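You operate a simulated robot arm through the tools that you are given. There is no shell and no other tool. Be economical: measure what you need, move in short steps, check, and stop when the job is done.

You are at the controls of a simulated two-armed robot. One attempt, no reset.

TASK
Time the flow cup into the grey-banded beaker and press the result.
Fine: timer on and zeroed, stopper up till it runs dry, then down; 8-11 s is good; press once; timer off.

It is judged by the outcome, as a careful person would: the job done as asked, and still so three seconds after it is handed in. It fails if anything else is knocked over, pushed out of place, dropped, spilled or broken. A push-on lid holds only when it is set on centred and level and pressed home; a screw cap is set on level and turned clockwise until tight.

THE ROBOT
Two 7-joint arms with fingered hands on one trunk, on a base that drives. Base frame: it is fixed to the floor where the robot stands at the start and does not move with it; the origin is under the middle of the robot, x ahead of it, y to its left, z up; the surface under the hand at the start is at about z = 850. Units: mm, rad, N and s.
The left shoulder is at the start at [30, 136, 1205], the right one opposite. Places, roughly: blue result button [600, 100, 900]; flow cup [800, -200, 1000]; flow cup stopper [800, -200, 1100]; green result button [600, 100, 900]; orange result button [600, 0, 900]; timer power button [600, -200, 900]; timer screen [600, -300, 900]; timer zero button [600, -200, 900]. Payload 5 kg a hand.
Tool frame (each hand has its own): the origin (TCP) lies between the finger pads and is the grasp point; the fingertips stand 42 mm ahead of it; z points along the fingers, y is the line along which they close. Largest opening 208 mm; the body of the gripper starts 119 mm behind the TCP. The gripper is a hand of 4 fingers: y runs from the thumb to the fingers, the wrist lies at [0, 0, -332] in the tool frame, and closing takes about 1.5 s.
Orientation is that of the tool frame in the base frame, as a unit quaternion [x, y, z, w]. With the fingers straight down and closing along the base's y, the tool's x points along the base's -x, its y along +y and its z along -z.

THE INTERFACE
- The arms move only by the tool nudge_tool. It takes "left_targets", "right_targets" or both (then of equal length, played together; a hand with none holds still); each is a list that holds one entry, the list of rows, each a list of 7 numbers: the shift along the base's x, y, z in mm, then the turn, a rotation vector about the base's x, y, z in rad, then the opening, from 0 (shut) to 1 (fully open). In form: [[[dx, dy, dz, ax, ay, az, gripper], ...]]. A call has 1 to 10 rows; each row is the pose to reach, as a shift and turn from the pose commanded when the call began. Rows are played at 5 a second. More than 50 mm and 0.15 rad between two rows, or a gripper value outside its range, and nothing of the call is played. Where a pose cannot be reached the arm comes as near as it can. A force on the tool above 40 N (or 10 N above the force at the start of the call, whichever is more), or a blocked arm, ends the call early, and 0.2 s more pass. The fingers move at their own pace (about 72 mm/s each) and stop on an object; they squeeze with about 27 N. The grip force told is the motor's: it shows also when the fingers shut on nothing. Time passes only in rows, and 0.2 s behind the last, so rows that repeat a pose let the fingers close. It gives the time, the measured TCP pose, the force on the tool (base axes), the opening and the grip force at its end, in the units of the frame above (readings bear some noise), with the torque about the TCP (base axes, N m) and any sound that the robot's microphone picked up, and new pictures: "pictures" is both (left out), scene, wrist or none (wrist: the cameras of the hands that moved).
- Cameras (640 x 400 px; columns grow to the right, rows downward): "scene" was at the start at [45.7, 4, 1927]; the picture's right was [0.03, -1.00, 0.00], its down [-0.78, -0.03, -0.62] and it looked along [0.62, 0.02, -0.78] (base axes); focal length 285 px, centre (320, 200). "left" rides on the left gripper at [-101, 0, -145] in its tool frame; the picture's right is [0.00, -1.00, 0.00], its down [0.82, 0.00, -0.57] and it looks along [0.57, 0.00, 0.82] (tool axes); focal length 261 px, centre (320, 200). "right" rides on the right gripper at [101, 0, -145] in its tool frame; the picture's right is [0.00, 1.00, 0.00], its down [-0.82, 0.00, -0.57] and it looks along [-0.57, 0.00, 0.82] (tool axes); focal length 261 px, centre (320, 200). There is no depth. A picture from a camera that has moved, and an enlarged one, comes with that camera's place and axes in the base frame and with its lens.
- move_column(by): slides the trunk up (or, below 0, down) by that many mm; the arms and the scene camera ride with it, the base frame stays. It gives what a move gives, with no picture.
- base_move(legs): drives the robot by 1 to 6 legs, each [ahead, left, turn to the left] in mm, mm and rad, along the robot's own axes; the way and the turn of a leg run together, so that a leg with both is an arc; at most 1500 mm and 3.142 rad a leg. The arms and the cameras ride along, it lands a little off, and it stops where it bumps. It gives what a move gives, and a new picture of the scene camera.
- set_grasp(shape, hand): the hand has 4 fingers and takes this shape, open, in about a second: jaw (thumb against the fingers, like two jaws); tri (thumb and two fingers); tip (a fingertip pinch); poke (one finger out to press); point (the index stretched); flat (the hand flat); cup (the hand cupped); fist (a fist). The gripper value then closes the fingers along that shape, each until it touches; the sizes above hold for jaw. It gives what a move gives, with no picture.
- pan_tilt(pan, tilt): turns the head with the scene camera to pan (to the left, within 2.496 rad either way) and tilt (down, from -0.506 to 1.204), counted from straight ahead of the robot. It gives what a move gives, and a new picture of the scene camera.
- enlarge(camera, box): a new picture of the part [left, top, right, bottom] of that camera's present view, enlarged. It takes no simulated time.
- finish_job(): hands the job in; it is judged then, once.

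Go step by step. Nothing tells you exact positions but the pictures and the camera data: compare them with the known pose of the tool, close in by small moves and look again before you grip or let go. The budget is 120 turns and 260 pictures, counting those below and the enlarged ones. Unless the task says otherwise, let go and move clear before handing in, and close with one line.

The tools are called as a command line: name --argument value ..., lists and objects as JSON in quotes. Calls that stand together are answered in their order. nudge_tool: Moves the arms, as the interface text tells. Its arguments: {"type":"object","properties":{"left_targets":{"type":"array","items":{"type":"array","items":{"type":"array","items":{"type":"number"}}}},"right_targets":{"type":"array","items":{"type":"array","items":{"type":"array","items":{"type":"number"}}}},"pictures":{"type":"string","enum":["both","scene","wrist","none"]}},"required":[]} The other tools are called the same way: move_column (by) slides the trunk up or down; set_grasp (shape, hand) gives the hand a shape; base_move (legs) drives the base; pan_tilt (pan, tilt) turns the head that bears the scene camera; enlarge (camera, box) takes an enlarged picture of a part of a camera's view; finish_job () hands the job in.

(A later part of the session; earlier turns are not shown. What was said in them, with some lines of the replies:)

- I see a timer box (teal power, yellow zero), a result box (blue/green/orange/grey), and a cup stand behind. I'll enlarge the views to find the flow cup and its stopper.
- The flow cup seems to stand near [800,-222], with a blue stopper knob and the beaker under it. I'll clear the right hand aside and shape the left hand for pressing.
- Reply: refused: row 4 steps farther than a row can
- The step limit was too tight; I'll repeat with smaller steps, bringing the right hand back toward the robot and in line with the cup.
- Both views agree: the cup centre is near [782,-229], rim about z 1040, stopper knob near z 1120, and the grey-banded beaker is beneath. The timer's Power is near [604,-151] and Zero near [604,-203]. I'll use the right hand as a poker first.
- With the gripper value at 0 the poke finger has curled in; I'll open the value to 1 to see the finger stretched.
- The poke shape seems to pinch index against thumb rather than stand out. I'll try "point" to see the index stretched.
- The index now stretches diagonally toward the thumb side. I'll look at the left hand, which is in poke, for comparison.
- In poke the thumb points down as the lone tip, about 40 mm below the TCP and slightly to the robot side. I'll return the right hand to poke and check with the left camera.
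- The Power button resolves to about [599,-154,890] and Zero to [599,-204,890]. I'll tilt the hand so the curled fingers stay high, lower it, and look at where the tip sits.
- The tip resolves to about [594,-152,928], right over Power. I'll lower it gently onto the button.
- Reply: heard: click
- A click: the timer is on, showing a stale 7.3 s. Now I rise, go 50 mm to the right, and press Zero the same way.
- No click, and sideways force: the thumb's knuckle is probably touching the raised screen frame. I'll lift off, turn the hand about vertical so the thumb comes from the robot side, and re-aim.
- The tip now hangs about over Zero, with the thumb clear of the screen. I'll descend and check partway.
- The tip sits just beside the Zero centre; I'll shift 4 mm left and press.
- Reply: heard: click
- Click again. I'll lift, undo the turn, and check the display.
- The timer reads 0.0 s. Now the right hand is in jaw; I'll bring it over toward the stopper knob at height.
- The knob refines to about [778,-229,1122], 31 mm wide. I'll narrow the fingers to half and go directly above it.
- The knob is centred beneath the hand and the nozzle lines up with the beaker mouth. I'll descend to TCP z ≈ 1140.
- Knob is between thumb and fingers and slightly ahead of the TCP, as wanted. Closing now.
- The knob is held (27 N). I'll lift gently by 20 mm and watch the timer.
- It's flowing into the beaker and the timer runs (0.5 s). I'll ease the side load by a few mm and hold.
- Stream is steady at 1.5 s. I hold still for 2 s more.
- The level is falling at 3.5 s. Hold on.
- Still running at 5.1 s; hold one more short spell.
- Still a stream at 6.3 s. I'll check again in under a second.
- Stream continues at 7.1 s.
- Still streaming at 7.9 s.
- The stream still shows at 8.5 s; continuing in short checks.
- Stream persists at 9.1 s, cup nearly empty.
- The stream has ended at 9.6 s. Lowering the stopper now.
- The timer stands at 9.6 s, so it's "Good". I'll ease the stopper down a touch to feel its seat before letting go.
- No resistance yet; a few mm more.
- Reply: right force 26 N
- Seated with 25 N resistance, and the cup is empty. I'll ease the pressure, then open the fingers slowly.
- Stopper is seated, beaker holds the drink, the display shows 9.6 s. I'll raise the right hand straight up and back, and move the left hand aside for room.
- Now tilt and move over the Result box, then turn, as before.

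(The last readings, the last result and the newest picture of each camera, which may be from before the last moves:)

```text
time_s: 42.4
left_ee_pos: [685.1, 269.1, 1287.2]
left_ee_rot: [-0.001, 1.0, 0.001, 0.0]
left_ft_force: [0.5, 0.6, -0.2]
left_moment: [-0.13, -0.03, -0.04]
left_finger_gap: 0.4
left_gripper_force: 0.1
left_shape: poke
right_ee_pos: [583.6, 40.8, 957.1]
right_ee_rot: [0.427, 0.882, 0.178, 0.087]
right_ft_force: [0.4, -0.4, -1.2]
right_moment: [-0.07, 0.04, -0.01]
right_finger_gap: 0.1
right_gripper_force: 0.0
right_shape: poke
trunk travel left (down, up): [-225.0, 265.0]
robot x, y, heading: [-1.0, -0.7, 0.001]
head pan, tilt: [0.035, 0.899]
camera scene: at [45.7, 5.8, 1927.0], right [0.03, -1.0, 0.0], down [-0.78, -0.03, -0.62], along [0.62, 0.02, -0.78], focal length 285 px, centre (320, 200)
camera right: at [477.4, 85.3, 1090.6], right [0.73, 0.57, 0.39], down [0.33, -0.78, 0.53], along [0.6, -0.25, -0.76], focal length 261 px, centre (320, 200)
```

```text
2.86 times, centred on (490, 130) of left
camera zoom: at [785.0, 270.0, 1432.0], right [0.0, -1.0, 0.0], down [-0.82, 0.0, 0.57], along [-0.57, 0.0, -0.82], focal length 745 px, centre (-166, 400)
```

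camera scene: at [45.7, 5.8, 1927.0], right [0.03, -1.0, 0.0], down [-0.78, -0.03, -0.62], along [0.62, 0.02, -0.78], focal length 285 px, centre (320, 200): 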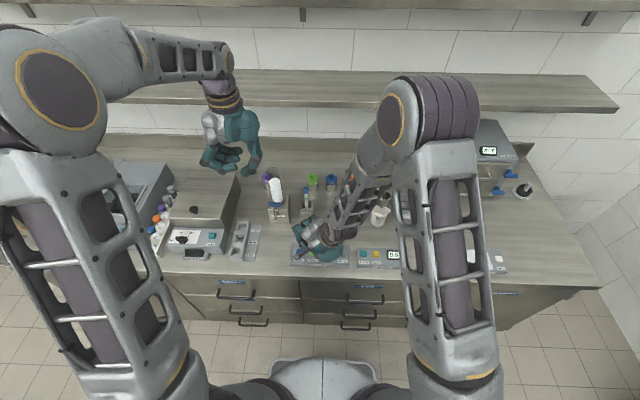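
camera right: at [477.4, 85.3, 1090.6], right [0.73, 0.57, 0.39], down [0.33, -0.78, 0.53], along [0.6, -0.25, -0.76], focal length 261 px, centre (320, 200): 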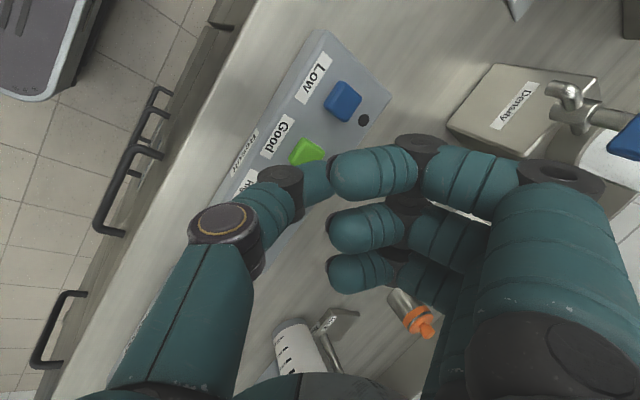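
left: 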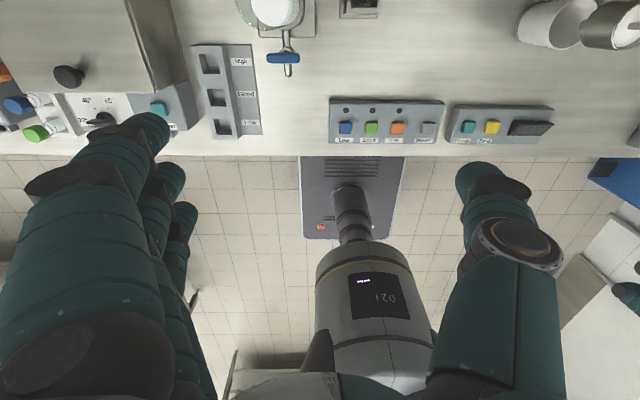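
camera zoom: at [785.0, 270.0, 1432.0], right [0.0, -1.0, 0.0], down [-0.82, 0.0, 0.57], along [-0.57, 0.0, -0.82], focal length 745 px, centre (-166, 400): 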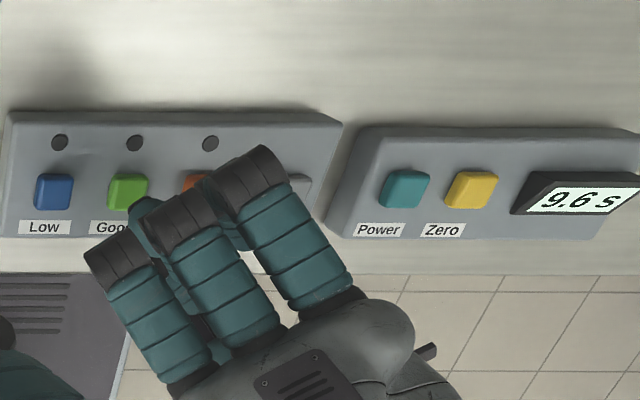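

The tip lines up over the green "Good" button (about [596,52]). I'll press down once.

nudge_tool --right_targets '[[[2, -1, -10, 0, 0, 0, 1], [2, -1, -17, 0, 0, 0, 1], [2, -1, -22, 0, 0, 0, 1], [2, -1, -25, 0, 0, 0, 1]]]' --pictures "none"

enlarge --camera "left" --box '[400, 60, 540, 160]'

```text
time_s: 43.4
left_ee_pos: [684.5, 268.0, 1286.7]
left_ee_rot: [0.0, 1.0, 0.0, 0.0]
left_ft_force: [0.4, 1.3, 0.5]
left_moment: [0.0, 0.0, 0.0]
left_finger_gap: 0.0
left_gripper_force: 0.1
left_shape: poke
right_ee_pos: [586.8, 40.0, 932.9]
right_ee_rot: [0.426, 0.883, 0.179, 0.087]
right_ft_force: [1.6, -1.0, 1.5]
right_moment: [0.02, -0.03, 0.02]
right_finger_gap: 0.0
right_gripper_force: 0.1
right_shape: poke
trunk travel left (down, up): [-225.0, 265.0]
robot x, y, heading: [-1.7, 0.2, 0.0]
head pan, tilt: [0.035, 0.899]
```

```text
4.00 times, centred on (470, 110) of left
camera zoom: at [784.9, 268.7, 1432.4], right [0.0, -1.0, 0.0], down [-0.82, 0.0, 0.57], along [-0.57, 0.0, -0.82], focal length 1043 px, centre (-280, 560)
```

zoom: 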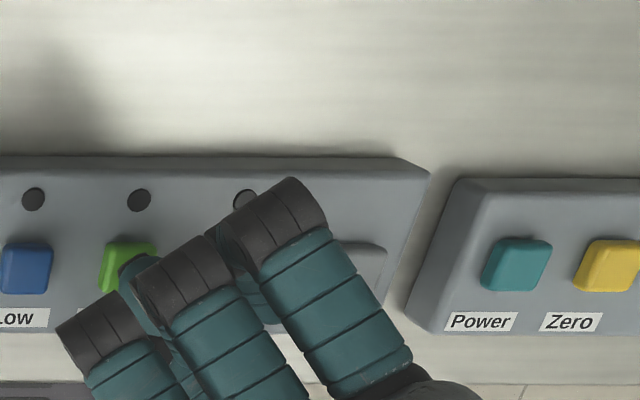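

Just touching (1.5 N), lamp not lit yet. I'll go 3 mm farther.

nudge_tool --right_targets '[[[0, 0, -1.5, 0, 0, 0, 1], [0, 0, -3, 0, 0, 0, 1]]]' --pictures "none"

enlarge --camera "left" --box '[400, 60, 540, 160]'

```text
time_s: 44.0
left_ee_pos: [684.8, 267.0, 1288.4]
left_ee_rot: [0.0, 1.0, -0.001, 0.0]
left_ft_force: [0.9, -0.1, -0.3]
left_moment: [0.03, 0.04, 0.02]
left_finger_gap: 0.0
left_gripper_force: 0.0
left_shape: poke
right_ee_pos: [586.5, 40.5, 931.7]
right_ee_rot: [0.426, 0.883, 0.179, 0.086]
right_ft_force: [-0.2, -0.3, 3.3]
right_moment: [0.05, -0.02, 0.0]
right_finger_gap: 0.0
right_gripper_force: 0.0
right_shape: poke
trunk travel left (down, up): [-225.0, 265.0]
robot x, y, heading: [-1.3, -0.7, 0.002]
head pan, tilt: [0.035, 0.899]
heard: click
```

```text
4.00 times, centred on (470, 110) of left
camera zoom: at [784.7, 268.6, 1432.5], right [0.0, -1.0, 0.0], down [-0.82, 0.0, 0.57], along [-0.57, 0.0, -0.82], focal length 1043 px, centre (-280, 560)
```

zoom: 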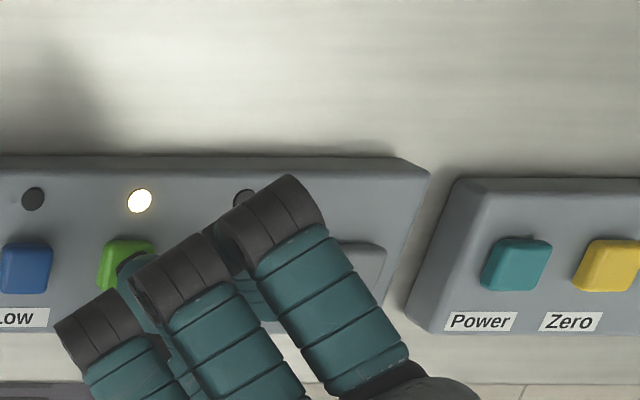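

The "Good" lamp is lit. I'll lift and travel to the Power button, 206 mm to the right.

nudge_tool --right_targets '[[[0, 0, 30, 0, 0, 0, 1], [0, 0, 60, 0, 0, 0, 1], [0, -40, 70, 0, 0, 0, 1], [1, -85, 70, 0, 0, 0, 1], [2, -130, 70, 0, 0, 0, 1], [3, -170, 70, 0, 0, 0, 1], [3, -206, 60, 0, 0, 0, 1], [3, -206, 35, 0, 0, 0, 1]]]' --pictures "none"

enlarge --camera "left" --box '[400, 60, 640, 210]'

```text
time_s: 45.8
left_ee_pos: [685.9, 268.3, 1286.0]
left_ee_rot: [0.0, 1.0, 0.0, -0.001]
left_ft_force: [0.2, 0.1, -1.5]
left_moment: [-0.04, 0.06, 0.0]
left_finger_gap: 0.1
left_gripper_force: 0.1
left_shape: poke
right_ee_pos: [588.4, -168.3, 966.2]
right_ee_rot: [0.427, 0.882, 0.18, 0.086]
right_ft_force: [0.4, 0.8, -0.3]
right_moment: [-0.01, 0.1, -0.01]
right_finger_gap: 0.2
right_gripper_force: 0.1
right_shape: poke
trunk travel left (down, up): [-225.0, 265.0]
robot x, y, heading: [-1.7, 1.5, -0.003]
head pan, tilt: [0.035, 0.899]
```

```text
2.67 times, centred on (520, 135) of left
camera zoom: at [786.4, 269.3, 1431.2], right [0.0, -1.0, 0.0], down [-0.82, 0.0, 0.57], along [-0.57, 0.0, -0.82], focal length 695 px, centre (-213, 373)
```

zoom: 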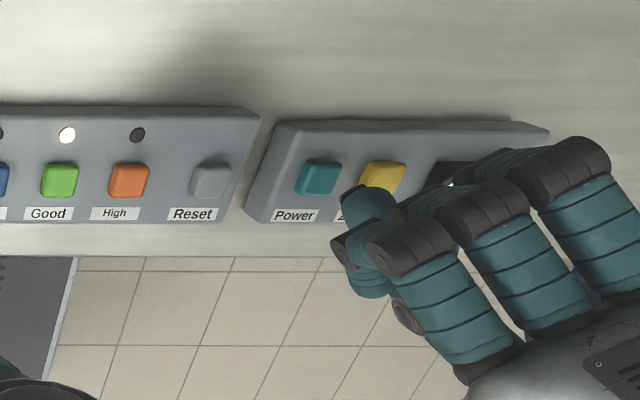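

The tip is lined up over Power. Pressing once.

nudge_tool --right_targets '[[[0, 1, -15, 0, 0, 0, 1], [0, 1, -27, 0, 0, 0, 1], [0, 1, -32, 0, 0, 0, 1], [0, 1, -35, 0, 0, 0, 1]]]' --pictures "none"

enlarge --camera "left" --box '[400, 60, 640, 210]'

```text
time_s: 46.8
left_ee_pos: [685.0, 267.1, 1287.6]
left_ee_rot: [0.0, 1.0, 0.0, 0.001]
left_ft_force: [0.0, -0.4, 0.5]
left_moment: [0.02, 0.02, -0.03]
left_finger_gap: 0.0
left_gripper_force: 0.0
left_shape: poke
right_ee_pos: [590.1, -167.5, 931.4]
right_ee_rot: [0.426, 0.883, 0.179, 0.087]
right_ft_force: [-0.1, -0.4, 2.8]
right_moment: [-0.03, 0.01, -0.04]
right_finger_gap: 0.2
right_gripper_force: 0.0
right_shape: poke
trunk travel left (down, up): [-225.0, 265.0]
robot x, y, heading: [4.1, 1.9, -0.001]
head pan, tilt: [0.035, 0.899]
heard: click
```

```text
2.67 times, centred on (520, 135) of left
camera zoom: at [784.9, 268.5, 1432.4], right [0.0, -1.0, 0.0], down [-0.82, 0.0, 0.57], along [-0.57, 0.0, -0.82], focal length 695 px, centre (-213, 373)
```

zoom: 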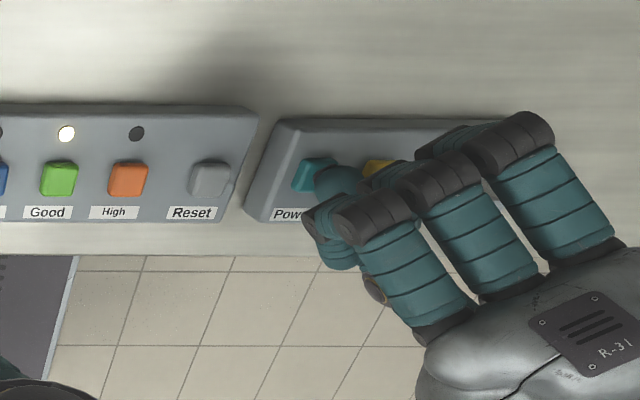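

Click heard. I'll lift clear and back, and check the whole scene.

nudge_tool --right_targets '[[[0, 0, 35, 0, 0, 0, 1], [0, 0, 75, 0, 0, 0, 1], [-20, 0, 115, 0, 0, 0, 1], [-50, -20, 150, 0, 0, 0, 1], [-80, -50, 175, 0, 0, 0, 1], [-100, -90, 195, 0, 0, 0, 1]]]' --pictures "scene"

enlarge --camera "scene" --box '[280, 160, 440, 280]'

enlarge --camera "left" --box '[400, 0, 640, 150]'

```text
refused: row 4 steps farther than a row can; nothing moved
```

```text
3.33 times, centred on (360, 220) of scene
camera zoom: at [45.7, 4.1, 1927.0], right [0.03, -1.0, 0.0], down [-0.78, -0.03, -0.62], along [0.62, 0.02, -0.78], focal length 950 px, centre (187, 133)
```

zoom: 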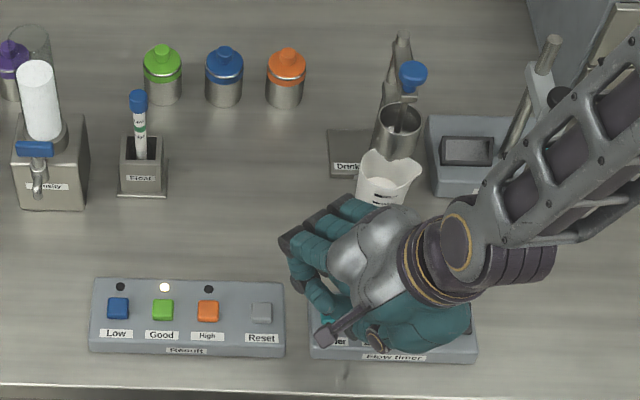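

```text
2.67 times, centred on (520, 75) of left
camera zoom: at [784.9, 268.5, 1432.4], right [0.0, -1.0, 0.0], down [-0.82, 0.0, 0.57], along [-0.57, 0.0, -0.82], focal length 695 px, centre (-213, 533)
```

zoom: 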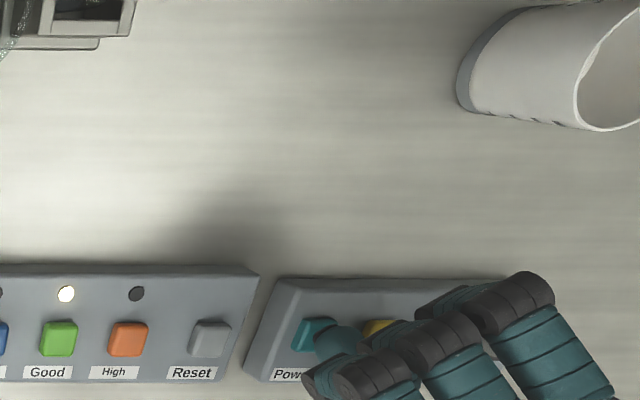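

The step was a bit long; I'll lift with smaller ones.

nudge_tool --right_targets '[[[0, 0, 30, 0, 0, 0, 1], [0, 0, 65, 0, 0, 0, 1], [-15, 0, 100, 0, 0, 0, 1], [-35, -15, 130, 0, 0, 0, 1], [-55, -35, 155, 0, 0, 0, 1], [-75, -65, 180, 0, 0, 0, 1], [-90, -100, 200, 0, 0, 0, 1]]]' --pictures "scene"

enlarge --camera "scene" --box '[280, 160, 440, 280]'

enlarge --camera "left" --box '[400, 0, 640, 150]'

```text
time_s: 48.4
left_ee_pos: [683.1, 267.6, 1287.9]
left_ee_rot: [-0.001, 1.0, 0.001, 0.001]
left_ft_force: [-2.0, 0.9, -0.3]
left_moment: [-0.13, -0.19, -0.01]
left_finger_gap: 0.0
left_gripper_force: 0.0
left_shape: poke
right_ee_pos: [496.5, -262.7, 1130.8]
right_ee_rot: [0.425, 0.883, 0.18, 0.087]
right_ft_force: [0.2, 1.8, -0.1]
right_moment: [-0.27, 0.03, -0.06]
right_finger_gap: 0.1
right_gripper_force: 0.1
right_shape: poke
trunk travel left (down, up): [-225.0, 265.0]
robot x, y, heading: [-1.9, 0.2, 0.005]
head pan, tilt: [0.035, 0.899]
camera scene: at [43.9, 3.1, 1926.9], right [0.04, -1.0, 0.0], down [-0.78, -0.03, -0.62], along [0.62, 0.02, -0.78], focal length 285 px, centre (320, 200)
```

scene: 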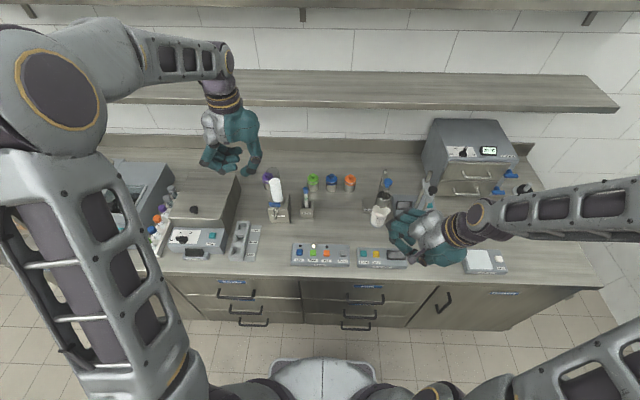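

```text
3.33 times, centred on (360, 220) of scene
camera zoom: at [43.9, 3.1, 1926.9], right [0.04, -1.0, 0.0], down [-0.78, -0.03, -0.62], along [0.62, 0.02, -0.78], focal length 950 px, centre (187, 133)
```

zoom: 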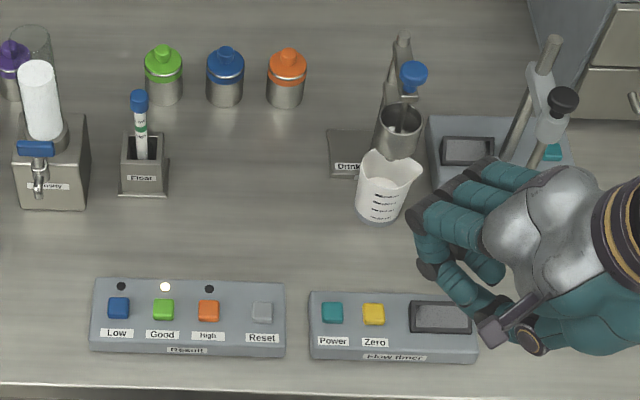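

```text
2.67 times, centred on (520, 75) of left
camera zoom: at [783.2, 269.7, 1433.2], right [0.01, -1.0, 0.0], down [-0.82, -0.01, 0.57], along [-0.57, 0.0, -0.82], focal length 695 px, centre (-213, 533)
```

zoom: 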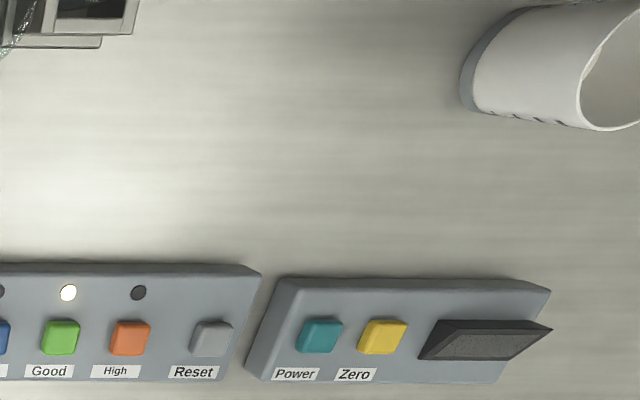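

The timer screen is dark, the Good lamp is lit, the stopper is down, the beaker holds the drink, and both hands are clear.

finish_job

```text
The job is handed in.
```

The flow cup ran dry into the grey-banded beaker in 9.6 s, so I pressed Good once; the stopper is back down and the timer is off.
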